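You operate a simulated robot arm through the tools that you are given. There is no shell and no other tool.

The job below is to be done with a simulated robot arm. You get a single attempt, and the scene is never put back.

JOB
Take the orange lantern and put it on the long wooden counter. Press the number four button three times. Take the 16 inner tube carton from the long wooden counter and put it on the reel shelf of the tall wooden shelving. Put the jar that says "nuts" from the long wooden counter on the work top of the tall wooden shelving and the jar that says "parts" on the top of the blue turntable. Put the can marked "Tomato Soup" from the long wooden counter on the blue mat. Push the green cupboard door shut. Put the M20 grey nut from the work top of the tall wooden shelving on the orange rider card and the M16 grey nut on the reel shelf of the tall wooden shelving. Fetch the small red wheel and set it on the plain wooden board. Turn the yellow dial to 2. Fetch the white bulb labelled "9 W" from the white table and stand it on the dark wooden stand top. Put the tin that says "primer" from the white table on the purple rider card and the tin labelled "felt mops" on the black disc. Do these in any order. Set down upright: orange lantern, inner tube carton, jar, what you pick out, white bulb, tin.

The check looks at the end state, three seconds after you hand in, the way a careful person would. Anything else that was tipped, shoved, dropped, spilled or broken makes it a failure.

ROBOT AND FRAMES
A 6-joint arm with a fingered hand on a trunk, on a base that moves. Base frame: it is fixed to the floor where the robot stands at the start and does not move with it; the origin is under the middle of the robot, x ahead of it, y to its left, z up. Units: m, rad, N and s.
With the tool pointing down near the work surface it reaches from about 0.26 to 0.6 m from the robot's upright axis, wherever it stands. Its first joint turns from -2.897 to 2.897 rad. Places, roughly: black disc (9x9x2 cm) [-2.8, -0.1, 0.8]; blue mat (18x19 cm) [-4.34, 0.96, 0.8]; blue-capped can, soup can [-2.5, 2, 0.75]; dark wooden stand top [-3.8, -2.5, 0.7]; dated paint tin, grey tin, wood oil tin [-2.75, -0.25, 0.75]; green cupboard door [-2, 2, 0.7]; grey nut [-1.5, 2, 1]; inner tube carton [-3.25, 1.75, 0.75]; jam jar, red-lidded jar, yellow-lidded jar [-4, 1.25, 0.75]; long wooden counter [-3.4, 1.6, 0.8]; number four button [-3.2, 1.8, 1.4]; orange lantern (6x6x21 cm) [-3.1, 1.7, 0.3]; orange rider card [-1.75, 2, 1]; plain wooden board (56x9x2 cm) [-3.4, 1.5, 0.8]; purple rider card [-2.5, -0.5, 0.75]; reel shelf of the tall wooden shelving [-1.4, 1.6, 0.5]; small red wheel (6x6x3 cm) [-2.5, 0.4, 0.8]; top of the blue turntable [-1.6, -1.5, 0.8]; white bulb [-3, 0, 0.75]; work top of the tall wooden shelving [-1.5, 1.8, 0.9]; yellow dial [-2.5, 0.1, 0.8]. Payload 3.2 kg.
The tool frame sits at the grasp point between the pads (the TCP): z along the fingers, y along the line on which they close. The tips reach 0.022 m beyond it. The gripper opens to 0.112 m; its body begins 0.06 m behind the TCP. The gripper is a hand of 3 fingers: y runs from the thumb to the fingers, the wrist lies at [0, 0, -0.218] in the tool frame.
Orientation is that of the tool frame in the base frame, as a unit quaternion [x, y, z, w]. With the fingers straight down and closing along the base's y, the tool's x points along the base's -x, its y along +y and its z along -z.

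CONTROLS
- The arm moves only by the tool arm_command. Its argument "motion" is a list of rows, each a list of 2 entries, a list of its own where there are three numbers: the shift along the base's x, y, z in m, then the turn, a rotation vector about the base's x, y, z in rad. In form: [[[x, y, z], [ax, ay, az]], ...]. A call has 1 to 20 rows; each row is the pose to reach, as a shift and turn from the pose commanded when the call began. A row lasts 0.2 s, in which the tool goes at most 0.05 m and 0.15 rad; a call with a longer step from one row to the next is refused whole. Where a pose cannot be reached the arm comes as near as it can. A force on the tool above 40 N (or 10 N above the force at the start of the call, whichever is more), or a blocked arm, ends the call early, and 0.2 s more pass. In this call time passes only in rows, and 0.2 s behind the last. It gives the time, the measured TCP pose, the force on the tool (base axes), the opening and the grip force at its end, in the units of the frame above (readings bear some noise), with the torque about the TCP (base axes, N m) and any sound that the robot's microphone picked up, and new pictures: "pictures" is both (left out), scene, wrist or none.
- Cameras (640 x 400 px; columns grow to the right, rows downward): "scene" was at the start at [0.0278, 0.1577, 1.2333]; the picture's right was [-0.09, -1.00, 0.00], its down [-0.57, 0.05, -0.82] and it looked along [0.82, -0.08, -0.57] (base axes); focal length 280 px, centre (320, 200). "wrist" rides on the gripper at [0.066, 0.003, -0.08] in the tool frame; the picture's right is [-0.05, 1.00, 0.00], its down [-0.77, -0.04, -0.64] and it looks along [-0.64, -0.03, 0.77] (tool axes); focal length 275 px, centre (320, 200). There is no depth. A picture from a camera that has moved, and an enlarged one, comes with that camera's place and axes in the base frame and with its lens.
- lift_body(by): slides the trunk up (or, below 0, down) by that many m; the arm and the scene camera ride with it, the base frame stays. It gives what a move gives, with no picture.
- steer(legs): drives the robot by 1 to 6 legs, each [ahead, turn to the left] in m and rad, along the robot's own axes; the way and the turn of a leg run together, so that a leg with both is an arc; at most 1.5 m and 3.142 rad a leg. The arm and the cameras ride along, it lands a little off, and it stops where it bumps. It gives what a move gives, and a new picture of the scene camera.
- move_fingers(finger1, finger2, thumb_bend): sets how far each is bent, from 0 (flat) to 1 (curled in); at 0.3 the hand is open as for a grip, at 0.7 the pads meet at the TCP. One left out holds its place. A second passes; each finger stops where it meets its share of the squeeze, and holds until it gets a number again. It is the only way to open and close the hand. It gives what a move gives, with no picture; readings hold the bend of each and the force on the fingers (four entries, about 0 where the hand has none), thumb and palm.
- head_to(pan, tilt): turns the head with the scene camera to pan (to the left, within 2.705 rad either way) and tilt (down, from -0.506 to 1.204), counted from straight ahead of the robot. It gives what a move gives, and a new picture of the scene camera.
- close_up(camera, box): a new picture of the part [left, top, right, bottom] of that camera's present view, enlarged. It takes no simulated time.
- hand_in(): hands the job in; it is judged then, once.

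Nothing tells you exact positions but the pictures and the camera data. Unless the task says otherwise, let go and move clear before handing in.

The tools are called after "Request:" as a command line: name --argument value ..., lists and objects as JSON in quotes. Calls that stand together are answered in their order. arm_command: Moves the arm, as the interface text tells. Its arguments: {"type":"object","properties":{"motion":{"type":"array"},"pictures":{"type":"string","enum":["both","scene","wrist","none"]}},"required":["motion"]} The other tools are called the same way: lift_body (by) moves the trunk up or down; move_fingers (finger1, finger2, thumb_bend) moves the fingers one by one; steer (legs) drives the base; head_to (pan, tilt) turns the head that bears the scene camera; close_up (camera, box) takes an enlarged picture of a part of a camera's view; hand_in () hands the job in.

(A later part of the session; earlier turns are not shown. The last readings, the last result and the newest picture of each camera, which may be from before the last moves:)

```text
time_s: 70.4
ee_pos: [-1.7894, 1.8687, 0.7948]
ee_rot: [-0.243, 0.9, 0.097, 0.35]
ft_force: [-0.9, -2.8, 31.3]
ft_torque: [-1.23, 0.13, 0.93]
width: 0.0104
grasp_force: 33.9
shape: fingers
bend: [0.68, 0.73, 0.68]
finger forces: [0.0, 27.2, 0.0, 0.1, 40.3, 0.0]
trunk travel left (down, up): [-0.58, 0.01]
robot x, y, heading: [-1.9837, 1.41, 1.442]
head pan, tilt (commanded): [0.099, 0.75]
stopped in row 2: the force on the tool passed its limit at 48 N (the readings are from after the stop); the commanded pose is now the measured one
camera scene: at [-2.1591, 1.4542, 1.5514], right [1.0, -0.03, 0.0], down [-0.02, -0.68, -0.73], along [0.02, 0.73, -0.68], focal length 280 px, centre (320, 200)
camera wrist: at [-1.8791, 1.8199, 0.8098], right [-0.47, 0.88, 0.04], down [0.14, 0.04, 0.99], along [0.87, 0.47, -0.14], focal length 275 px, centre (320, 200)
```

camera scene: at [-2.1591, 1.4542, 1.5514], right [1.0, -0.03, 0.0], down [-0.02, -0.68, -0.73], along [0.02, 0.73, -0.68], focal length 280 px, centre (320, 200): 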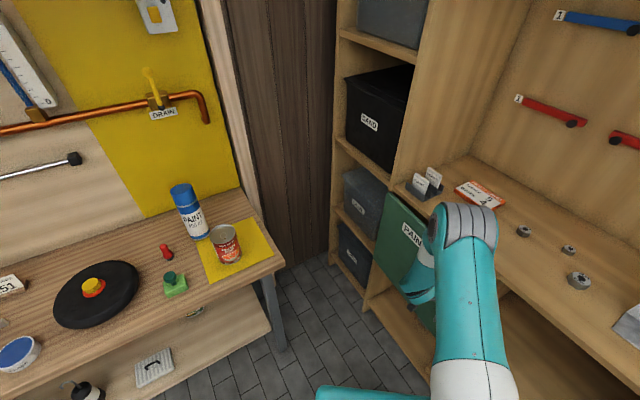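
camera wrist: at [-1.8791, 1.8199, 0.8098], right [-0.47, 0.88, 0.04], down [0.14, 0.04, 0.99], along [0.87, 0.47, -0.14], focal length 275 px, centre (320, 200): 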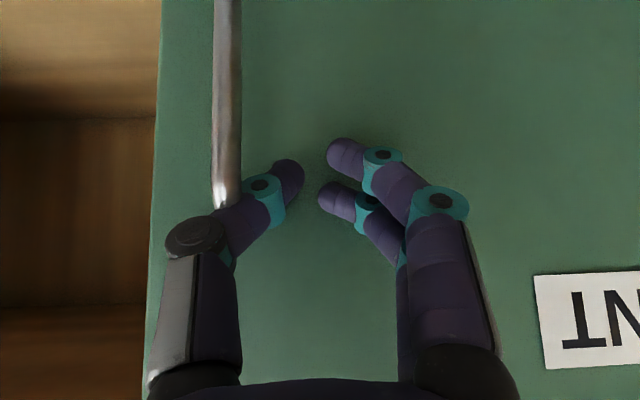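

The thumb came down on the handle's upper end. I'll lift off, shift away from the handle, and push again.

Request:
arm_command --motion '[[[-0.005, -0.003, 0.02], [0, 0, 0]], [[-0.015, -0.006, 0.03], [0, 0, 0]], [[-0.04, 0.02, 0.03], [0, 0, 0]], [[-0.05, 0.035, 0.02], [0.05, -0.087, 0]], [[-0.05, 0.035, 0.01], [0.1, -0.173, 0]]]' --pictures "wrist"

```text
time_s: 71.6
ee_pos: [-1.8394, 1.9033, 0.8024]
ee_rot: [-0.233, 0.861, 0.118, 0.436]
ft_force: [-0.9, 0.5, -0.4]
ft_torque: [0.03, 0.02, -0.01]
width: 0.0069
grasp_force: 0.1
shape: fingers
bend: [0.68, 0.68, 0.68]
finger forces: [0.0, 0.0, 0.0, 0.0, 0.0, 0.0]
trunk travel left (down, up): [-0.58, 0.01]
robot x, y, heading: [-1.99, 1.4133, 1.442]
head pan, tilt (commanded): [0.099, 0.75]
camera wrist: at [-1.9294, 1.8545, 0.7973], right [-0.48, 0.88, 0.04], down [-0.03, -0.06, 1.0], along [0.88, 0.48, 0.06], focal length 275 px, centre (320, 200)
```

wrist: 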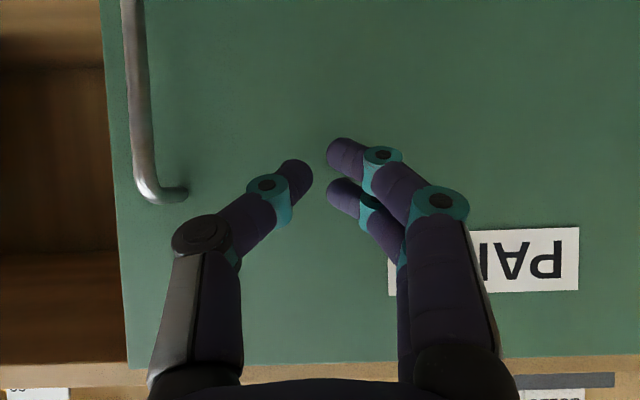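

Request:
arm_command --motion '[[[0.026, 0.015, 0], [0, 0, 0]], [[0.052, 0.03, 0], [0, 0, 0]], [[0.069, 0.04, 0], [0, 0, 0]], [[0.0866, 0.05, 0], [0, 0, 0]], [[0.1, 0.058, 0], [0, 0, 0]], [[0.113, 0.065, 0], [0, 0, 0]]]' --pictures "both"

```text
time_s: 72.2
ee_pos: [-1.8005, 1.9297, 0.7998]
ee_rot: [-0.246, 0.86, 0.118, 0.431]
ft_force: [-21.9, -7.5, 2.3]
ft_torque: [0.03, -0.09, 0.17]
width: 0.0072
grasp_force: 11.0
shape: fingers
bend: [0.68, 0.74, 0.68]
finger forces: [0.1, 22.0, 0.0, 0.0, 0.0, 0.1]
trunk travel left (down, up): [-0.58, 0.01]
robot x, y, heading: [-1.9893, 1.4154, 1.451]
head pan, tilt (commanded): [0.099, 0.75]
stopped in row 3: the force on the tool passed its limit at 54 N (the readings are from after the stop); the commanded pose is now the measured one
camera scene: at [-2.1606, 1.4541, 1.5508], right [1.0, -0.02, 0.0], down [-0.01, -0.68, -0.73], along [0.02, 0.73, -0.68], focal length 280 px, centre (320, 200)
camera wrist: at [-1.8886, 1.878, 0.7954], right [-0.5, 0.87, 0.03], down [-0.02, -0.04, 1.0], along [0.87, 0.5, 0.04], focal length 275 px, centre (320, 200)
```

scene: 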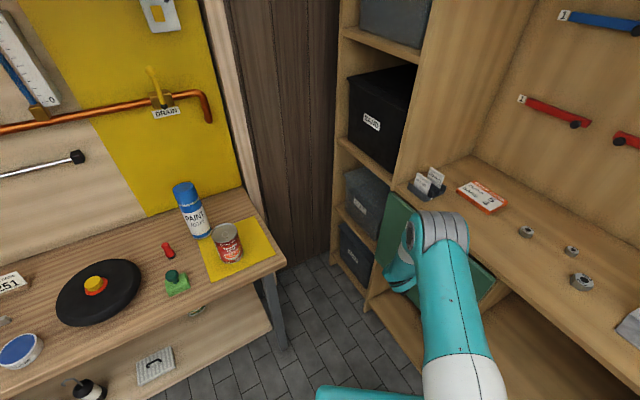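
wrist: 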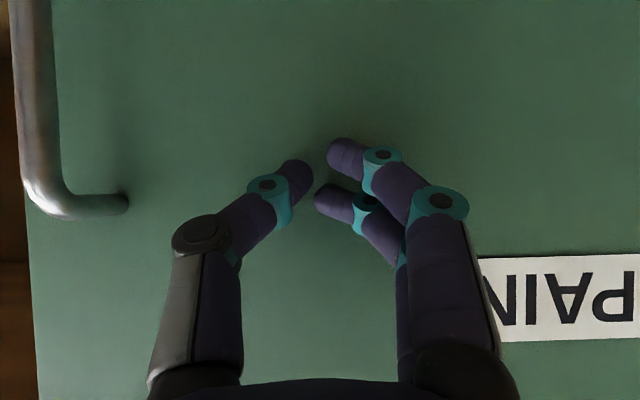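

Contact force rose sharply, which suggests the door is home. I'll back off and check.

Request:
arm_command --motion '[[[-0.035, -0.02, 0], [0, 0, 0]], [[-0.075, -0.045, 0.01], [0, 0, 0]], [[-0.115, -0.07, 0.03], [-0.07, 0.121, 0]], [[-0.15, -0.09, 0.06], [-0.14, 0.242, 0]], [[-0.17, -0.11, 0.1], [-0.2, 0.346, 0]], [[-0.17, -0.14, 0.14], [-0.26, 0.45, 0]], [[-0.17, -0.16, 0.18], [-0.32, 0.554, 0]], [[-0.17, -0.16, 0.225], [-0.38, 0.658, 0]]]' --pictures "both"

```text
refused: row 3 steps farther than a row can; nothing moved
```

Request:
arm_command --motion '[[[-0.035, -0.02, 0], [0, 0, 0]], [[-0.07, -0.04, 0.01], [0, 0, 0]], [[-0.105, -0.06, 0.03], [-0.07, 0.121, 0]], [[-0.135, -0.08, 0.06], [-0.14, 0.242, 0]], [[-0.155, -0.1, 0.095], [-0.2, 0.346, 0]], [[-0.16, -0.12, 0.135], [-0.26, 0.45, 0]], [[-0.165, -0.14, 0.175], [-0.32, 0.554, 0]], [[-0.17, -0.15, 0.22], [-0.38, 0.658, 0]]]' --pictures "both"

```text
time_s: 74.0
ee_pos: [-1.9671, 1.7832, 1.0212]
ee_rot: [-0.267, 0.96, 0.027, 0.077]
ft_force: [0.7, 0.0, 0.8]
ft_torque: [0.01, 0.01, 0.0]
width: 0.0068
grasp_force: 0.1
shape: fingers
bend: [0.68, 0.68, 0.68]
finger forces: [0.1, 0.1, 0.0, 0.0, 0.0, 0.0]
trunk travel left (down, up): [-0.58, 0.01]
robot x, y, heading: [-1.9884, 1.4129, 1.444]
head pan, tilt (commanded): [0.099, 0.75]
camera scene: at [-2.1586, 1.4558, 1.5508], right [1.0, -0.02, 0.0], down [-0.02, -0.68, -0.73], along [0.02, 0.73, -0.68], focal length 280 px, centre (320, 200)
camera wrist: at [-2.0337, 1.7437, 1.0892], right [-0.48, 0.88, 0.02], down [0.58, 0.3, 0.75], along [0.66, 0.37, -0.66], focal length 275 px, centre (320, 200)
```

scene: 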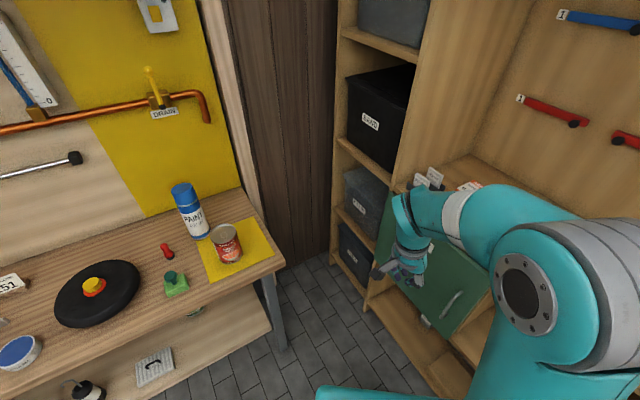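
wrist: 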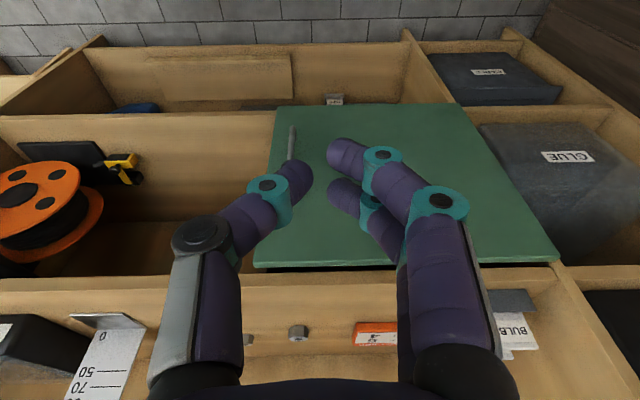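

Request:
close_up --camera "wrist" --box '[240, 230, 420, 340]'

Request:
close_up --camera "scene" --box '[350, 160, 510, 340]'

```text
3.56 times, centred on (330, 285) of wrist
camera zoom: at [-2.0337, 1.7437, 1.0892], right [-0.48, 0.88, 0.02], down [0.58, 0.3, 0.75], along [0.66, 0.37, -0.66], focal length 979 px, centre (284, -102)
```

zoom: 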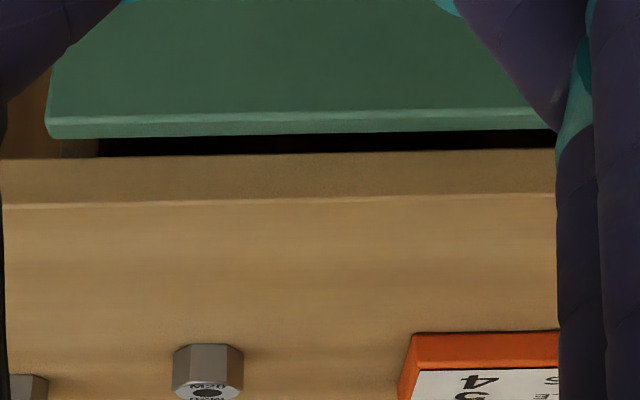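

```text
2.22 times, centred on (430, 250) of scene
camera zoom: at [-2.1586, 1.4558, 1.5508], right [1.0, -0.02, 0.0], down [-0.02, -0.68, -0.73], along [0.02, 0.73, -0.68], focal length 623 px, centre (76, 89)
```

zoom: 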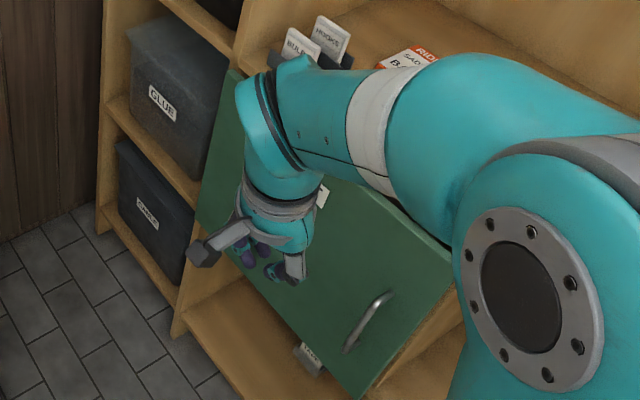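

The door's four corners line up with the shelf front (A≈0.52–0.54 everywhere), so it is shut. Next I straighten the hand, raise it and move the base to reach the nuts.

Request:
arm_command --motion '[[[0, 0, 0.04], [-0.04, 0.07, 0]], [[0, 0, 0.08], [-0.08, 0.139, 0]]]' --pictures "none"

Request:
move_fingers --finger1 0.3 --finger2 0.3 --thumb_bend 0.3

Request:
steer --legs '[[0.15, 0], [0, -0.8], [0.07, 0]]'

```text
time_s: 74.6
ee_pos: [-1.9655, 1.78, 1.1019]
ee_rot: [-0.268, 0.963, 0.007, 0.0]
ft_force: [0.2, -0.8, -0.5]
ft_torque: [0.02, 0.02, -0.02]
width: 0.0071
grasp_force: 0.2
shape: fingers
bend: [0.68, 0.68, 0.68]
finger forces: [0.1, 0.0, 0.1, 0.0, 0.1, 0.0]
trunk travel left (down, up): [-0.58, 0.01]
robot x, y, heading: [-1.9876, 1.4137, 1.445]
head pan, tilt (commanded): [0.099, 0.75]
```

```text
time_s: 75.6
ee_pos: [-1.9661, 1.7806, 1.1006]
ee_rot: [-0.268, 0.963, 0.006, 0.0]
ft_force: [0.1, 0.2, 0.1]
ft_torque: [0.04, -0.02, 0.0]
width: 0.1111
grasp_force: 0.0
shape: fingers
bend: [0.3, 0.3, 0.3]
finger forces: [0.1, 0.1, 0.0, 0.0, 0.1, 0.1]
trunk travel left (down, up): [-0.58, 0.01]
robot x, y, heading: [-1.9886, 1.411, 1.451]
head pan, tilt (commanded): [0.099, 0.75]
```

```text
time_s: 79.7
ee_pos: [-1.6351, 1.8454, 1.099]
ee_rot: [0.126, 0.992, 0.004, 0.003]
ft_force: [0.8, 0.4, 0.1]
ft_torque: [0.0, -0.02, 0.02]
width: 0.1114
grasp_force: 0.0
shape: fingers
bend: [0.3, 0.3, 0.3]
finger forces: [0.0, 0.0, 0.0, 0.0, 0.0, 0.0]
trunk travel left (down, up): [-0.58, 0.01]
robot x, y, heading: [-1.9112, 1.6037, 0.652]
head pan, tilt (commanded): [0.099, 0.75]
camera scene: at [-2.0013, 1.757, 1.5508], right [0.68, -0.73, 0.0], down [-0.5, -0.47, -0.73], along [0.53, 0.5, -0.68], focal length 280 px, centre (320, 200)
```

scene: 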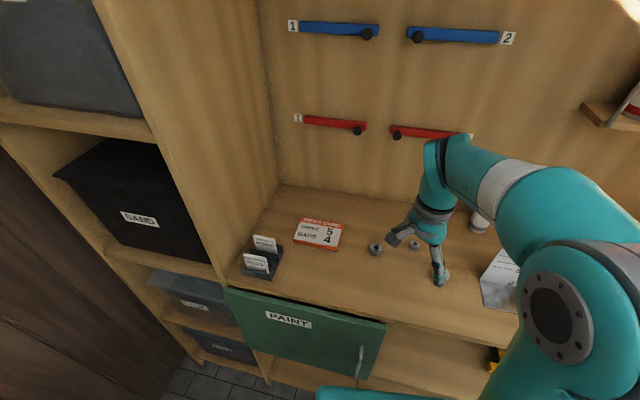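

The door is plainly shut. Now I'll take a wrist picture over the nuts to localise them precisely.

Request:
arm_command --motion '[[[0.0, 0.02, 0.0], [0, 0, -0.1]], [[0.01, 0.04, -0.01], [0, 0, -0.2]]]' --pictures "wrist"

Request:
close_up --camera "wrist" --box '[240, 160, 440, 285]'

```text
time_s: 80.3
ee_pos: [-1.6241, 1.887, 1.0894]
ee_rot: [0.225, 0.974, 0.005, 0.003]
ft_force: [0.1, -0.5, 0.0]
ft_torque: [0.04, 0.01, -0.01]
width: 0.1109
grasp_force: 0.1
shape: fingers
bend: [0.3, 0.3, 0.3]
finger forces: [0.0, 0.0, 0.0, 0.1, 0.0, 0.0]
trunk travel left (down, up): [-0.58, 0.01]
robot x, y, heading: [-1.9138, 1.6049, 0.651]
head pan, tilt (commanded): [0.099, 0.75]
camera wrist: at [-1.6809, 1.9185, 1.1693], right [0.48, 0.88, 0.01], down [0.67, -0.38, 0.64], along [0.57, -0.3, -0.77], focal length 275 px, centre (320, 200)
```

wrist: 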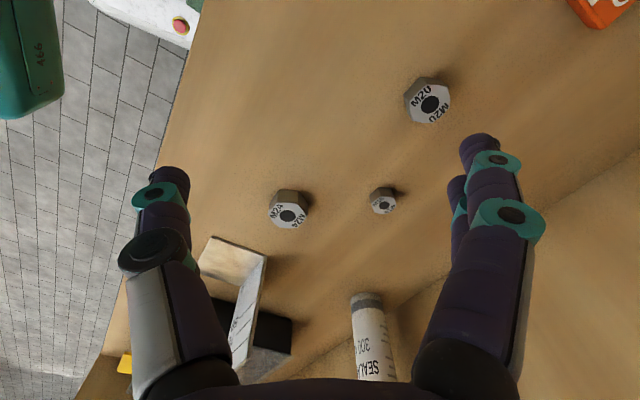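

```text
3.20 times, centred on (340, 222) of wrist
camera zoom: at [-1.6809, 1.9185, 1.1693], right [0.48, 0.88, 0.01], down [0.67, -0.38, 0.64], along [0.57, -0.3, -0.77], focal length 881 px, centre (256, 128)
```

zoom: 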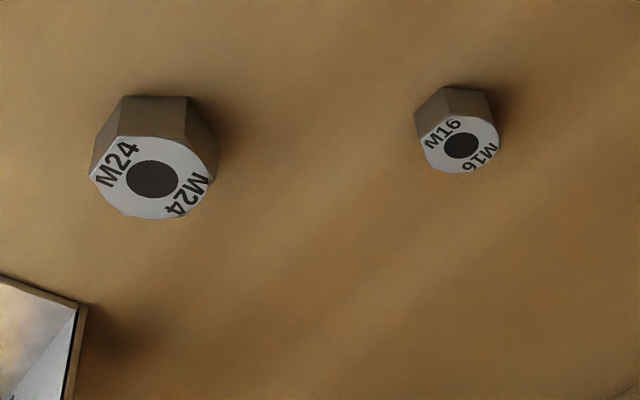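

M20 is confirmed at (-1.566,1.960), M16 at (-1.481,1.890), M24 at (-1.523,1.797). I'll narrow the hand and go down on the M20 nut.

Request:
move_fingers --finger1 0.45 --finger2 0.45 --thumb_bend 0.45

Request:
arm_command --motion '[[[0.02, 0.025, -0.02], [0, 0, 0]], [[0.04, 0.05, -0.035], [0, 0, 0]], [[0.058, 0.073, -0.05], [0, 0, 0]], [[0.058, 0.073, -0.085], [0, 0, 0]]]' --pictures "wrist"

```text
time_s: 81.3
ee_pos: [-1.6248, 1.8865, 1.0892]
ee_rot: [0.224, 0.975, 0.005, 0.003]
ft_force: [-0.4, 0.8, 0.9]
ft_torque: [-0.02, -0.03, 0.02]
width: 0.07
grasp_force: 0.1
shape: fingers
bend: [0.45, 0.45, 0.45]
finger forces: [0.1, 0.0, 0.1, 0.0, 0.0, 0.0]
trunk travel left (down, up): [-0.58, 0.01]
robot x, y, heading: [-1.9178, 1.6057, 0.655]
head pan, tilt (commanded): [0.099, 0.75]
```

```text
time_s: 82.3
ee_pos: [-1.5664, 1.9605, 1.0041]
ee_rot: [0.225, 0.974, 0.005, 0.003]
ft_force: [-1.3, -0.5, -0.3]
ft_torque: [-0.02, 0.02, -0.02]
width: 0.0699
grasp_force: 0.0
shape: fingers
bend: [0.45, 0.45, 0.45]
finger forces: [0.0, 0.0, 0.1, 0.0, 0.0, 0.0]
trunk travel left (down, up): [-0.58, 0.01]
robot x, y, heading: [-1.9137, 1.6058, 0.653]
head pan, tilt (commanded): [0.099, 0.75]
camera wrist: at [-1.6236, 1.9918, 1.084], right [0.48, 0.88, 0.01], down [0.67, -0.37, 0.64], along [0.57, -0.3, -0.77], focal length 275 px, centre (320, 200)
```

wrist: 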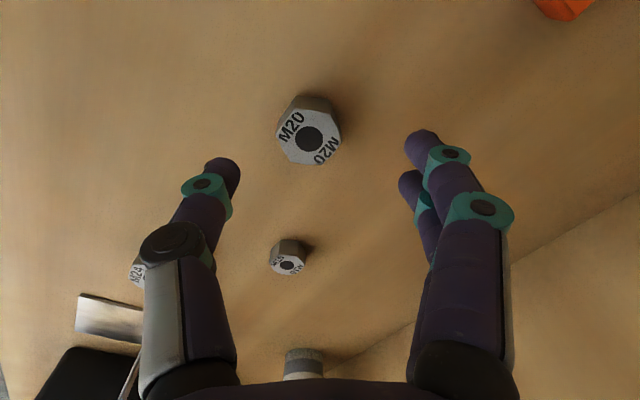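

Request:
arm_command --motion '[[[0, -0.003, -0.02], [0, 0, 0]], [[0, -0.003, -0.038], [0, 0, 0]]]' --pictures "wrist"

```text
time_s: 82.9
ee_pos: [-1.5662, 1.9557, 0.9668]
ee_rot: [0.225, 0.974, 0.006, 0.004]
ft_force: [0.1, 0.9, 4.2]
ft_torque: [-0.18, 0.08, 0.0]
width: 0.0701
grasp_force: 2.6
shape: fingers
bend: [0.45, 0.45, 0.45]
finger forces: [0.0, 0.0, 0.0, 0.1, 4.1, 0.0]
trunk travel left (down, up): [-0.58, 0.01]
robot x, y, heading: [-1.9138, 1.6006, 0.65]
head pan, tilt (commanded): [0.099, 0.75]
camera wrist: at [-1.6244, 1.9874, 1.0475], right [0.48, 0.88, 0.01], down [0.67, -0.38, 0.64], along [0.57, -0.3, -0.77], focal length 275 px, centre (320, 200)
```

wrist: 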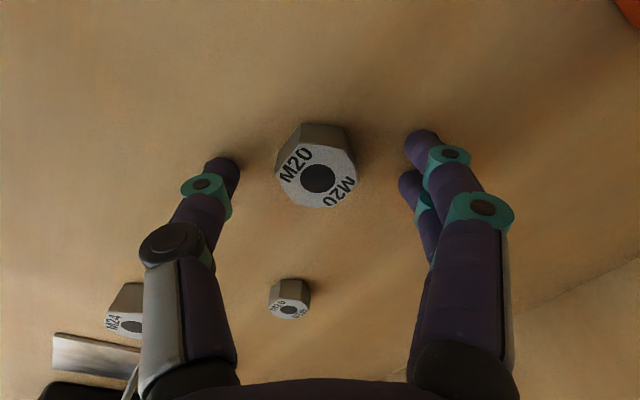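

Request:
arm_command --motion '[[[-0.004, 0.002, 0.003], [0, 0, 0]]]' --pictures "none"

Request:
move_fingers --finger1 0.7 --finger2 0.7 --thumb_bend 0.7

Request:
close_up --camera "wrist" --box '[160, 80, 480, 280]'

```text
time_s: 83.3
ee_pos: [-1.5721, 1.958, 0.9682]
ee_rot: [0.223, 0.975, 0.004, 0.005]
ft_force: [0.3, 0.5, 0.2]
ft_torque: [0.0, 0.03, 0.04]
width: 0.0698
grasp_force: 0.1
shape: fingers
bend: [0.45, 0.45, 0.45]
finger forces: [0.1, 0.0, 0.0, 0.0, 0.0, 0.0]
trunk travel left (down, up): [-0.58, 0.01]
robot x, y, heading: [-1.9172, 1.607, 0.653]
head pan, tilt (commanded): [0.099, 0.75]
```

```text
time_s: 84.3
ee_pos: [-1.5716, 1.9566, 0.9684]
ee_rot: [0.223, 0.975, 0.005, 0.004]
ft_force: [0.0, -0.1, 0.4]
ft_torque: [-0.02, -0.01, 0.02]
width: 0.0245
grasp_force: 9.4
shape: fingers
bend: [0.62, 0.62, 0.64]
finger forces: [5.2, 4.8, 0.0, 0.1, 9.6, 0.0]
trunk travel left (down, up): [-0.58, 0.01]
robot x, y, heading: [-1.9165, 1.605, 0.653]
head pan, tilt (commanded): [0.099, 0.75]
```

```text
2.00 times, centred on (320, 180) of wrist
camera zoom: at [-1.6286, 1.9892, 1.0501], right [0.48, 0.88, 0.01], down [0.67, -0.37, 0.64], along [0.57, -0.3, -0.77], focal length 551 px, centre (320, 240)
```

zoom: 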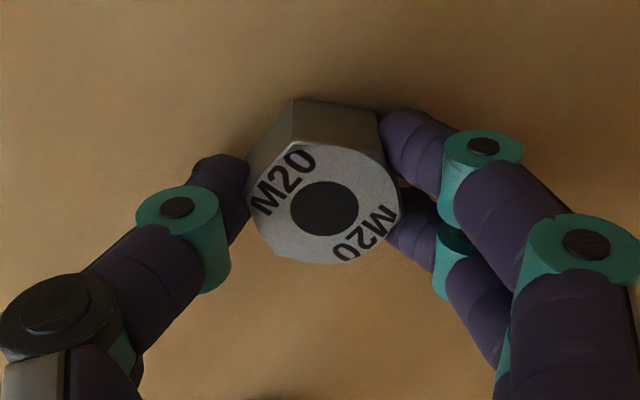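

The nut is gripped by all three fingers. I'll lift it and carry it over the orange card.

Request:
arm_command --motion '[[[0, 0, 0.02], [0, 0, 0]], [[0, 0, 0.045], [0, 0, 0]], [[-0.02, 0.035, 0.065], [0, 0, 0]], [[-0.045, 0.075, 0.07], [0, 0, 0]], [[-0.06, 0.11, 0.07], [0, 0, 0]]]' --pictures "both"

```text
time_s: 85.5
ee_pos: [-1.6324, 2.0701, 1.0411]
ee_rot: [0.224, 0.974, 0.005, 0.004]
ft_force: [-0.3, 0.6, -1.5]
ft_torque: [-0.02, 0.01, 0.03]
width: 0.0244
grasp_force: 9.9
shape: fingers
bend: [0.63, 0.62, 0.64]
finger forces: [5.3, 4.9, 0.1, 0.0, 9.5, 0.1]
trunk travel left (down, up): [-0.58, 0.01]
robot x, y, heading: [-1.9151, 1.605, 0.653]
head pan, tilt (commanded): [0.099, 0.75]
camera scene: at [-2.0027, 1.7569, 1.5508], right [0.68, -0.73, 0.0], down [-0.5, -0.47, -0.73], along [0.54, 0.5, -0.68], focal length 280 px, centre (320, 200)
camera wrist: at [-1.6889, 2.1013, 1.1215], right [0.48, 0.88, 0.01], down [0.67, -0.37, 0.64], along [0.57, -0.3, -0.77], focal length 275 px, centre (320, 200)
```

scene: 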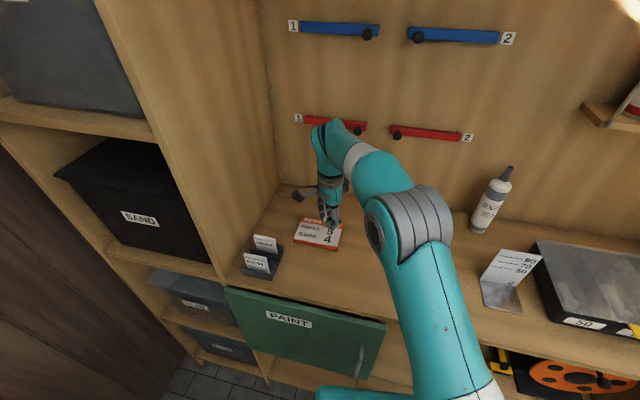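
wrist: 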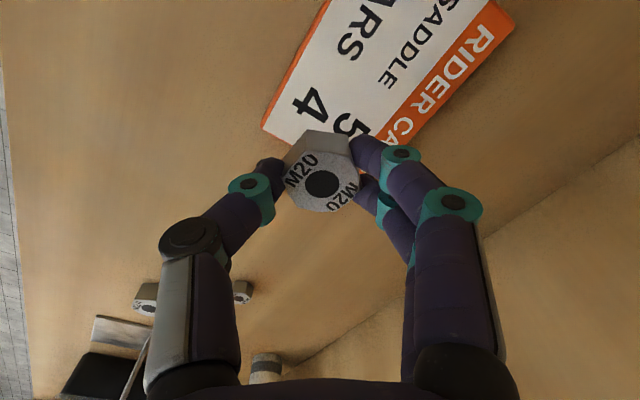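

The card's centre is about (-1.636,2.102). I'll move over it and lower the nut.

Request:
arm_command --motion '[[[-0.004, 0.032, 0], [0, 0, 0]], [[-0.004, 0.032, -0.03], [0, 0, 0]], [[-0.004, 0.032, -0.05], [0, 0, 0]]]' --pictures "wrist"

```text
time_s: 86.3
ee_pos: [-1.6354, 2.0989, 0.9896]
ee_rot: [0.225, 0.974, 0.006, 0.004]
ft_force: [0.4, 0.3, -0.5]
ft_torque: [-0.02, 0.03, 0.0]
width: 0.0244
grasp_force: 10.0
shape: fingers
bend: [0.63, 0.62, 0.64]
finger forces: [5.4, 5.0, 0.1, 0.0, 9.5, 0.0]
trunk travel left (down, up): [-0.58, 0.01]
robot x, y, heading: [-1.9138, 1.6045, 0.65]
head pan, tilt (commanded): [0.099, 0.75]
camera wrist: at [-1.6927, 2.131, 1.0695], right [0.48, 0.88, 0.01], down [0.67, -0.38, 0.64], along [0.57, -0.3, -0.77], focal length 275 px, centre (320, 200)
```

wrist: 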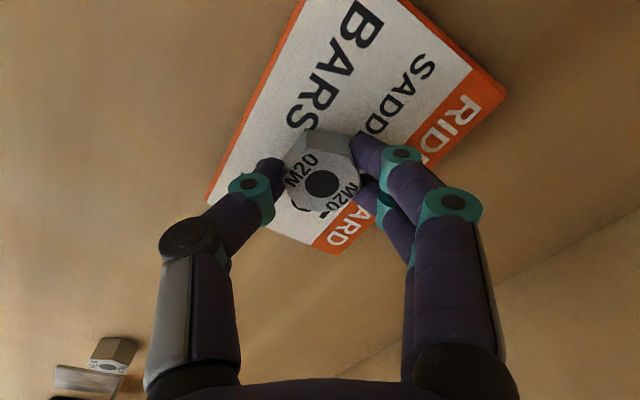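

Request:
arm_command --motion '[[[0.002, 0.006, -0.006], [0, 0, 0]], [[0.002, 0.006, -0.01], [0, 0, 0]]]' --pictures "none"

```text
time_s: 86.9
ee_pos: [-1.6339, 2.1044, 0.9829]
ee_rot: [0.224, 0.974, 0.007, 0.005]
ft_force: [1.4, 1.2, 17.4]
ft_torque: [0.03, 0.01, 0.03]
width: 0.024
grasp_force: 13.1
shape: fingers
bend: [0.64, 0.64, 0.66]
finger forces: [7.2, 6.9, 0.1, 0.1, 11.8, 0.1]
trunk travel left (down, up): [-0.58, 0.01]
robot x, y, heading: [-1.912, 1.6027, 0.653]
head pan, tilt (commanded): [0.099, 0.75]
```

It's resting on the card. I'll ease off, release and rise.

Request:
arm_command --motion '[[[0, 0, 0.002], [0, 0, 0]]]' --pictures "none"

Request:
move_fingers --finger1 0.5 --finger2 0.5 --thumb_bend 0.5

Request:
arm_command --motion '[[[0, 0, 0.03], [0, 0, 0]], [[0, 0, 0.06], [0, 0, 0]], [[0.03, -0.03, 0.07], [0, 0, 0]], [[0.06, -0.065, 0.07], [0, 0, 0]], [[0.09, -0.1, 0.07], [0, 0, 0]], [[0.11, -0.14, 0.07], [0, 0, 0]], [[0.13, -0.175, 0.07], [0, 0, 0]]]' --pictures "both"

```text
time_s: 87.3
ee_pos: [-1.6341, 2.1044, 0.9826]
ee_rot: [0.225, 0.974, 0.005, 0.004]
ft_force: [0.8, 0.7, 12.4]
ft_torque: [0.03, -0.04, 0.0]
width: 0.0242
grasp_force: 12.5
shape: fingers
bend: [0.64, 0.64, 0.66]
finger forces: [7.0, 6.7, 0.1, 0.0, 11.3, 0.0]
trunk travel left (down, up): [-0.58, 0.01]
robot x, y, heading: [-1.9135, 1.6047, 0.656]
head pan, tilt (commanded): [0.099, 0.75]
```

```text
time_s: 88.3
ee_pos: [-1.6343, 2.1053, 0.9829]
ee_rot: [0.224, 0.974, 0.006, 0.003]
ft_force: [2.4, 4.6, 21.8]
ft_torque: [-0.36, 0.19, -0.02]
width: 0.043
grasp_force: 11.3
shape: fingers
bend: [0.5, 0.5, 0.56]
finger forces: [0.2, 0.1, 0.0, 0.1, 22.2, 0.0]
trunk travel left (down, up): [-0.58, 0.01]
robot x, y, heading: [-1.9189, 1.6057, 0.653]
head pan, tilt (commanded): [0.099, 0.75]
```

```text
time_s: 89.9
ee_pos: [-1.5015, 1.9307, 1.0517]
ee_rot: [0.224, 0.974, 0.005, 0.004]
ft_force: [0.6, 0.1, -0.5]
ft_torque: [0.0, 0.01, -0.01]
width: 0.0545
grasp_force: 0.1
shape: fingers
bend: [0.5, 0.5, 0.5]
finger forces: [0.1, 0.0, 0.1, 0.1, 0.0, 0.1]
trunk travel left (down, up): [-0.58, 0.01]
robot x, y, heading: [-1.9102, 1.6055, 0.653]
head pan, tilt (commanded): [0.099, 0.75]
camera scene: at [-2.0021, 1.7555, 1.5509], right [0.68, -0.73, 0.0], down [-0.5, -0.46, -0.73], along [0.54, 0.5, -0.68], focal length 280 px, centre (320, 200)
camera wrist: at [-1.5589, 1.9628, 1.1322], right [0.48, 0.88, 0.01], down [0.67, -0.37, 0.64], along [0.57, -0.3, -0.77], focal length 275 px, centre (320, 200)
```

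scene: 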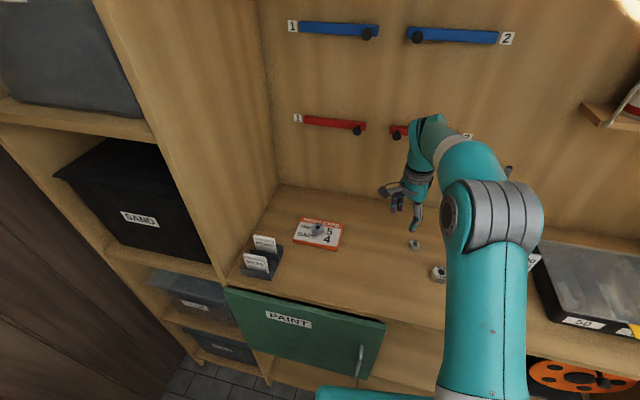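
wrist: 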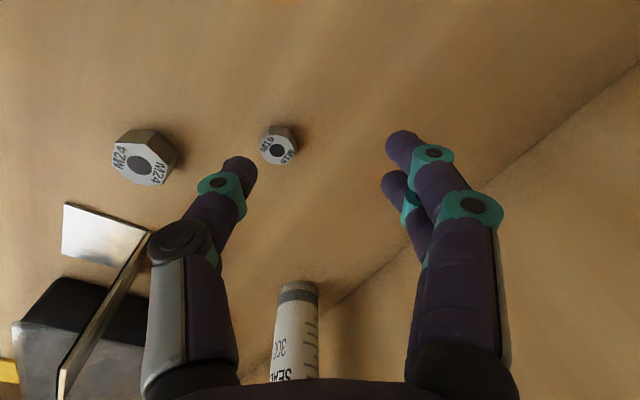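

The M20 nut sits on the card. Next is M16 at about (-1.483,1.890); I'll rotate the hand so the fingers close along the shelf direction and go over it.

Request:
arm_command --motion '[[[0, 0, 0], [0, 0, 0.14]], [[0, 0, 0], [0, 0, 0.28]], [[0.005, -0.01, 0], [0, 0, 0.42]], [[0.01, -0.02, 0], [0, 0, 0.56]], [[0.015, -0.03, -0.01], [0, 0, 0.7]], [[0.0185, -0.041, -0.02], [0, 0, 0.84]], [[0.0185, -0.041, -0.03], [0, 0, 0.98]]]' --pictures "wrist"

```text
time_s: 91.5
ee_pos: [-1.4849, 1.8884, 1.0221]
ee_rot: [-0.261, 0.965, 0.007, 0.001]
ft_force: [-0.2, -0.2, -0.1]
ft_torque: [0.0, -0.01, 0.02]
width: 0.0545
grasp_force: 0.1
shape: fingers
bend: [0.5, 0.5, 0.5]
finger forces: [0.0, 0.0, 0.1, 0.0, 0.0, 0.0]
trunk travel left (down, up): [-0.58, 0.01]
robot x, y, heading: [-1.9182, 1.6019, 0.653]
head pan, tilt (commanded): [0.099, 0.75]
camera wrist: at [-1.5417, 1.8575, 1.1019], right [-0.46, 0.89, 0.01], down [0.68, 0.35, 0.64], along [0.56, 0.31, -0.77], focal length 275 px, centre (320, 200)
```

wrist: 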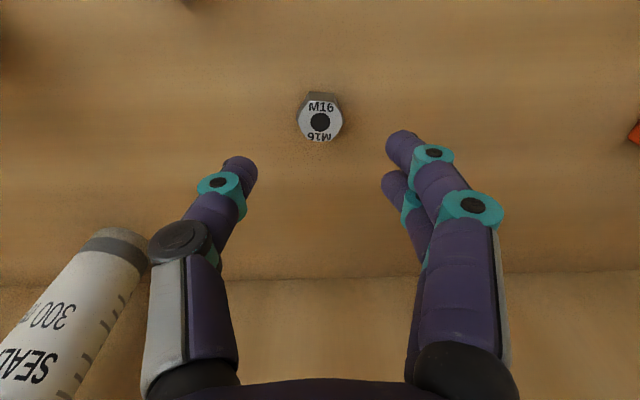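

Request:
arm_command --motion '[[[0, 0.001, -0.025], [0, 0, 0]], [[0, 0.001, -0.045], [0, 0, 0]], [[0, 0.001, -0.053], [0, 0, 0]]]' --pictures "wrist"

Request:
move_fingers --finger1 0.7 --finger2 0.7 --thumb_bend 0.7

Request:
close_up --camera "wrist" --box '[160, 80, 480, 280]'

```text
time_s: 92.3
ee_pos: [-1.4841, 1.89, 0.9699]
ee_rot: [-0.261, 0.965, 0.007, 0.0]
ft_force: [-0.2, 0.3, 0.0]
ft_torque: [0.01, -0.01, -0.01]
width: 0.0548
grasp_force: 0.0
shape: fingers
bend: [0.5, 0.5, 0.5]
finger forces: [0.0, 0.0, 0.1, 0.0, 0.0, 0.0]
trunk travel left (down, up): [-0.58, 0.01]
robot x, y, heading: [-1.9188, 1.6011, 0.649]
head pan, tilt (commanded): [0.099, 0.75]
camera wrist: at [-1.5416, 1.8595, 1.0494], right [-0.46, 0.89, 0.01], down [0.69, 0.35, 0.64], along [0.56, 0.3, -0.77], focal length 275 px, centre (320, 200)
```

wrist: 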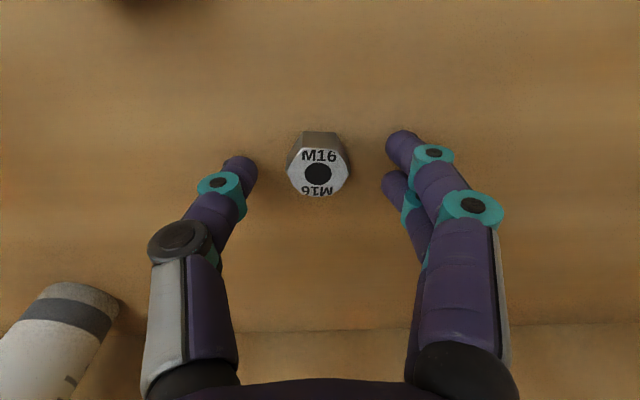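

```text
time_s: 93.3
ee_pos: [-1.4835, 1.8914, 0.9691]
ee_rot: [-0.261, 0.965, 0.006, 0.001]
ft_force: [0.1, -0.7, 0.6]
ft_torque: [-0.02, -0.03, -0.01]
width: 0.0192
grasp_force: 7.0
shape: fingers
bend: [0.64, 0.66, 0.66]
finger forces: [4.4, 2.7, 0.0, 0.1, 6.6, 0.1]
trunk travel left (down, up): [-0.58, 0.01]
robot x, y, heading: [-1.9148, 1.6057, 0.65]
head pan, tilt (commanded): [0.099, 0.75]
```

```text
2.00 times, centred on (320, 180) of wrist
camera zoom: at [-1.5416, 1.8595, 1.0495], right [-0.46, 0.89, 0.01], down [0.69, 0.35, 0.64], along [0.56, 0.3, -0.77], focal length 551 px, centre (320, 240)
```

zoom: 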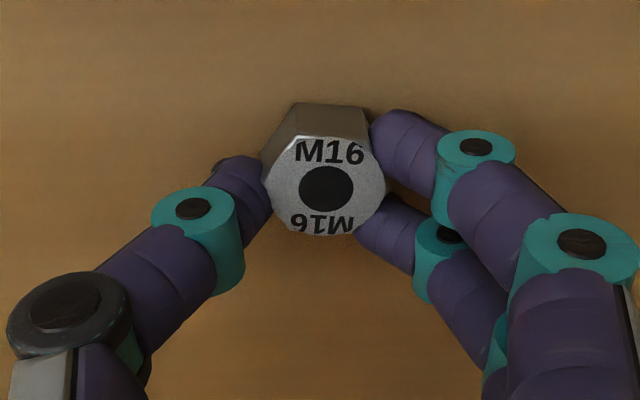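

The M16 nut is gripped; I'll squeeze slightly more, lift and pull it out over the front edge.

Request:
move_fingers --finger1 0.76 --finger2 0.76 --thumb_bend 0.76

Request:
arm_command --motion '[[[0, 0, 0.025], [0, 0, 0]], [[0, 0, 0.06], [0, 0, 0]], [[0, 0, 0.1], [0, 0, 0]], [[-0.04, -0.02, 0.11], [0, 0, 0]], [[-0.08, -0.04, 0.11], [0, 0, 0]], [[-0.12, -0.06, 0.11], [0, 0, 0]], [[-0.16, -0.08, 0.11], [0, 0, 0]], [[-0.2, -0.105, 0.11], [0, 0, 0]], [[-0.235, -0.13, 0.11], [0, 0, 0]]]' --pictures "both"

```text
time_s: 94.3
ee_pos: [-1.4852, 1.8913, 0.9693]
ee_rot: [-0.26, 0.966, 0.006, 0.001]
ft_force: [-0.1, 0.0, 0.0]
ft_torque: [-0.03, 0.03, -0.03]
width: 0.0177
grasp_force: 15.2
shape: fingers
bend: [0.71, 0.72, 0.67]
finger forces: [9.3, 6.5, 0.1, 0.1, 14.5, 0.1]
trunk travel left (down, up): [-0.58, 0.01]
robot x, y, heading: [-1.9141, 1.6037, 0.656]
head pan, tilt (commanded): [0.099, 0.75]
```

```text
time_s: 96.3
ee_pos: [-1.7223, 1.7575, 1.0794]
ee_rot: [-0.26, 0.966, 0.006, 0.001]
ft_force: [-0.2, 0.1, -0.4]
ft_torque: [-0.03, -0.01, 0.0]
width: 0.0178
grasp_force: 15.2
shape: fingers
bend: [0.71, 0.73, 0.67]
finger forces: [9.6, 6.7, 0.0, 0.1, 14.2, 0.0]
trunk travel left (down, up): [-0.58, 0.01]
robot x, y, heading: [-1.9146, 1.6042, 0.65]
head pan, tilt (commanded): [0.099, 0.75]
camera scene: at [-2.0033, 1.7554, 1.5509], right [0.68, -0.73, 0.0], down [-0.5, -0.46, -0.73], along [0.54, 0.5, -0.68], focal length 280 px, centre (320, 200)
camera wrist: at [-1.7783, 1.7263, 1.1599], right [-0.46, 0.89, 0.01], down [0.68, 0.35, 0.64], along [0.56, 0.3, -0.77], focal length 275 px, centre (320, 200)
```

scene: 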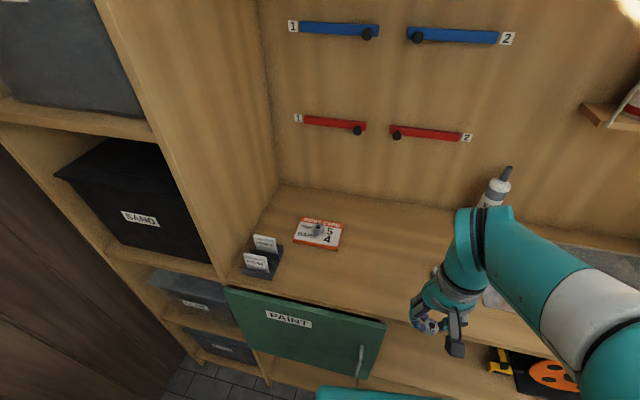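
wrist: 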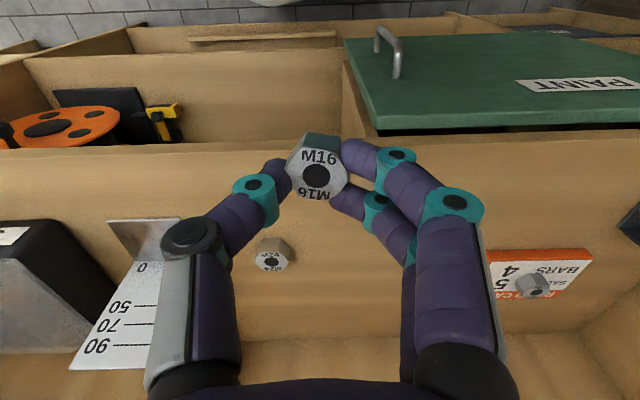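

M16 is held and the M24 stays put. I'll back away a little, lower the trunk, and bring the nut to the reel shelf level with the hand tilted forward.

Request:
steer --legs '[[-0.15, 0]]'

Request:
lift_body --by -0.33

Request:
arm_command --motion '[[[0, 0, -0.02], [0.075, -0.13, 0]], [[0, 0, -0.04], [0.15, -0.26, 0]], [[0, 0, -0.06], [0.225, -0.39, 0]], [[0, 0, -0.08], [0.3, -0.52, 0]]]' --pictures "both"

```text
time_s: 97.7
ee_pos: [-1.8378, 1.6693, 1.0801]
ee_rot: [-0.26, 0.966, 0.007, 0.002]
ft_force: [0.7, -0.4, 0.0]
ft_torque: [0.0, -0.04, 0.01]
width: 0.0178
grasp_force: 15.8
shape: fingers
bend: [0.71, 0.73, 0.67]
finger forces: [9.7, 6.6, 0.0, 0.0, 14.3, 0.0]
trunk travel left (down, up): [-0.58, 0.01]
robot x, y, heading: [-2.0321, 1.5146, 0.65]
head pan, tilt (commanded): [0.099, 0.75]
camera scene: at [-2.1204, 1.6662, 1.5509], right [0.68, -0.73, 0.0], down [-0.5, -0.46, -0.73], along [0.54, 0.5, -0.68], focal length 280 px, centre (320, 200)
```

scene: 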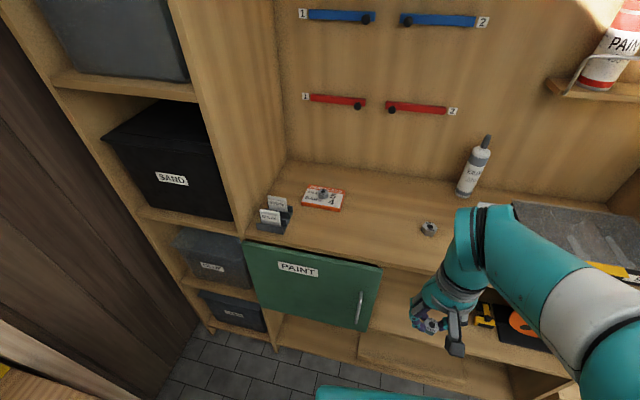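

```text
time_s: 100.9
ee_pos: [-1.837, 1.67, 0.7495]
ee_rot: [-0.26, 0.965, 0.007, 0.001]
ft_force: [-0.4, -0.8, -0.5]
ft_torque: [0.03, 0.03, -0.01]
width: 0.0181
grasp_force: 15.5
shape: fingers
bend: [0.71, 0.73, 0.67]
finger forces: [9.7, 6.8, 0.0, 0.1, 14.3, 0.1]
trunk travel left (down, up): [-0.25, 0.34]
robot x, y, heading: [-2.0297, 1.5206, 0.654]
head pan, tilt (commanded): [0.099, 0.75]
```

```text
time_s: 101.9
ee_pos: [-1.7836, 1.7377, 0.7543]
ee_rot: [-0.252, 0.921, 0.083, 0.286]
ft_force: [0.2, -0.5, 0.1]
ft_torque: [-0.02, -0.04, -0.02]
width: 0.0177
grasp_force: 14.5
shape: fingers
bend: [0.71, 0.73, 0.67]
finger forces: [9.6, 6.4, 0.1, 0.0, 13.9, 0.0]
out of reach, approached as far as the arm can: row 2, 3, 4
trunk travel left (down, up): [-0.25, 0.34]
robot x, y, heading: [-2.0307, 1.5133, 0.653]
head pan, tilt (commanded): [0.099, 0.75]
camera scene: at [-2.1194, 1.667, 1.2208], right [0.68, -0.73, 0.0], down [-0.5, -0.47, -0.73], along [0.54, 0.5, -0.68], focal length 280 px, centre (320, 200)
camera wrist: at [-1.8701, 1.6911, 0.7818], right [-0.48, 0.88, 0.03], down [0.26, 0.1, 0.96], along [0.84, 0.47, -0.27], focal length 275 px, centre (320, 200)
```

scene: 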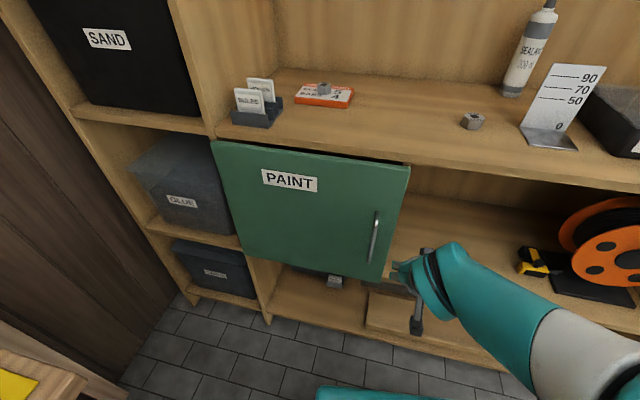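
wrist: 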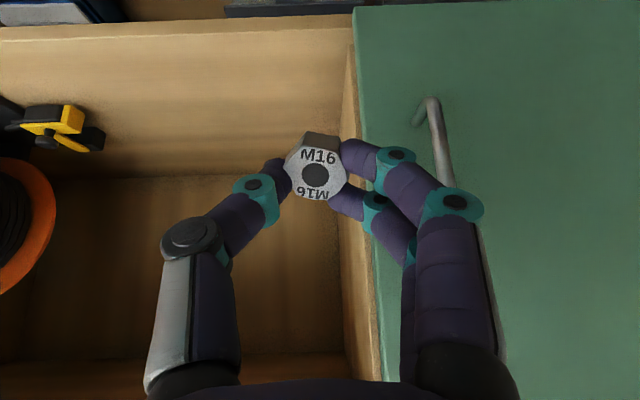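

The tilted hand needs more reach distance; the pose was held slightly off. I'll move forward a bit and check where it lands.

Request:
arm_command --motion '[[[0.04, 0.01, 0.02], [0, 0, 0]], [[0.08, 0.02, 0.03], [0, 0, 0]]]' --pictures "none"

```text
time_s: 102.5
ee_pos: [-1.703, 1.7574, 0.7844]
ee_rot: [-0.251, 0.921, 0.082, 0.288]
ft_force: [-0.4, 0.1, -0.6]
ft_torque: [-0.01, -0.02, -0.02]
width: 0.0176
grasp_force: 14.7
shape: fingers
bend: [0.71, 0.73, 0.67]
finger forces: [9.5, 6.4, 0.1, 0.1, 13.8, 0.0]
trunk travel left (down, up): [-0.25, 0.34]
robot x, y, heading: [-2.0296, 1.5108, 0.652]
head pan, tilt (commanded): [0.099, 0.75]
```

Request:
arm_command --motion '[[[0.0276, 0.0105, -0.03], [0, 0, 0]], [[0.0552, 0.021, -0.06], [0, 0, 0]], [[0.0828, 0.0315, -0.09], [0, 0, 0]], [[0.1104, 0.042, -0.12], [0, 0, 0]], [[0.138, 0.0526, -0.15], [0, 0, 0]]]' --pictures "both"

```text
time_s: 103.7
ee_pos: [-1.5654, 1.8101, 0.6328]
ee_rot: [-0.25, 0.921, 0.082, 0.288]
ft_force: [-0.1, 0.3, -0.3]
ft_torque: [0.0, -0.01, 0.01]
width: 0.0173
grasp_force: 14.9
shape: fingers
bend: [0.72, 0.73, 0.67]
finger forces: [9.6, 6.4, 0.0, 0.1, 13.8, 0.1]
trunk travel left (down, up): [-0.25, 0.34]
robot x, y, heading: [-2.0337, 1.5154, 0.652]
head pan, tilt (commanded): [0.099, 0.75]
camera scene: at [-2.1196, 1.6669, 1.2209], right [0.68, -0.73, 0.0], down [-0.5, -0.47, -0.73], along [0.54, 0.5, -0.68], focal length 280 px, centre (320, 200)
camera wrist: at [-1.6521, 1.761, 0.6609], right [-0.47, 0.88, 0.03], down [0.26, 0.1, 0.96], along [0.84, 0.46, -0.27], focal length 275 px, centre (320, 200)
```

scene: 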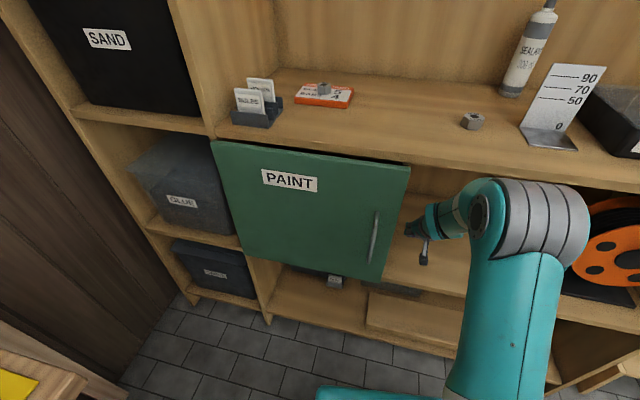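
wrist: 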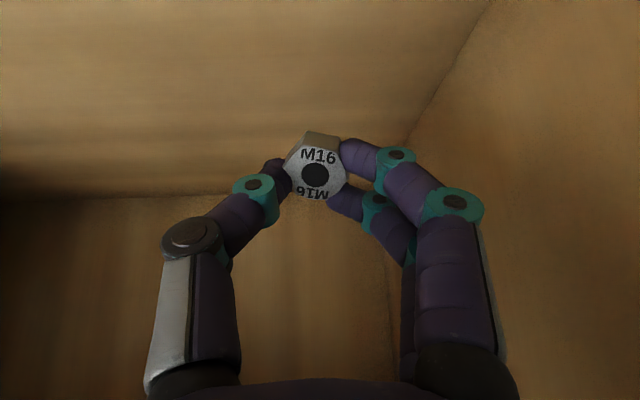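

Request:
arm_command --motion '[[[0, 0, -0.018], [0, 0, 0]], [[0, 0, -0.034], [0, 0, 0]]]' --pictures "none"

```text
time_s: 104.3
ee_pos: [-1.566, 1.809, 0.6]
ee_rot: [-0.252, 0.921, 0.082, 0.287]
ft_force: [0.9, -0.4, 0.1]
ft_torque: [0.01, -0.02, 0.01]
width: 0.0174
grasp_force: 14.5
shape: fingers
bend: [0.72, 0.73, 0.67]
finger forces: [9.6, 6.5, 0.1, 0.1, 13.8, 0.0]
out of reach, approached as far as the arm can: row 1
trunk travel left (down, up): [-0.25, 0.34]
robot x, y, heading: [-2.0329, 1.5173, 0.65]
head pan, tilt (commanded): [0.099, 0.75]
```

Request:
arm_command --motion '[[[0, 0, -0.006], [0, 0, 0]], [[0, 0, -0.012], [0, 0, 0]], [[0, 0, -0.018], [0, 0, 0]]]' --pictures "wrist"

```text
time_s: 105.1
ee_pos: [-1.567, 1.8091, 0.5811]
ee_rot: [-0.251, 0.921, 0.082, 0.287]
ft_force: [0.1, -0.5, 0.1]
ft_torque: [-0.01, -0.03, -0.02]
width: 0.0174
grasp_force: 15.1
shape: fingers
bend: [0.72, 0.73, 0.67]
finger forces: [9.6, 6.4, 0.1, 0.0, 13.7, 0.1]
trunk travel left (down, up): [-0.25, 0.34]
robot x, y, heading: [-2.0321, 1.5179, 0.652]
head pan, tilt (commanded): [0.099, 0.75]
camera wrist: at [-1.6527, 1.7608, 0.6096], right [-0.48, 0.88, 0.03], down [0.26, 0.1, 0.96], along [0.84, 0.47, -0.27], focal length 275 px, centre (320, 200)
```

wrist: 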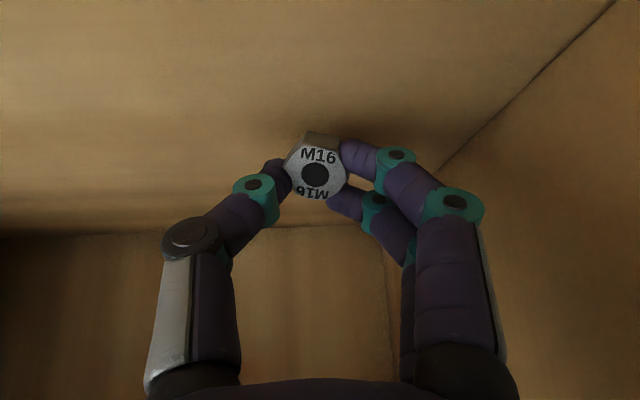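

Request:
arm_command --motion '[[[0, 0, -0.006], [0, 0, 0]], [[0, 0, -0.012], [0, 0, 0]], [[0, 0, -0.018], [0, 0, 0]]]' --pictures "none"

```text
time_s: 105.9
ee_pos: [-1.5653, 1.8109, 0.5669]
ee_rot: [-0.251, 0.918, 0.084, 0.294]
ft_force: [7.2, 6.7, 32.1]
ft_torque: [0.05, -0.33, 0.05]
width: 0.0168
grasp_force: 23.5
shape: fingers
bend: [0.73, 0.73, 0.68]
finger forces: [11.5, 15.0, 0.0, 0.0, 21.2, 0.0]
trunk travel left (down, up): [-0.25, 0.34]
robot x, y, heading: [-2.0301, 1.5174, 0.65]
head pan, tilt (commanded): [0.099, 0.75]
```

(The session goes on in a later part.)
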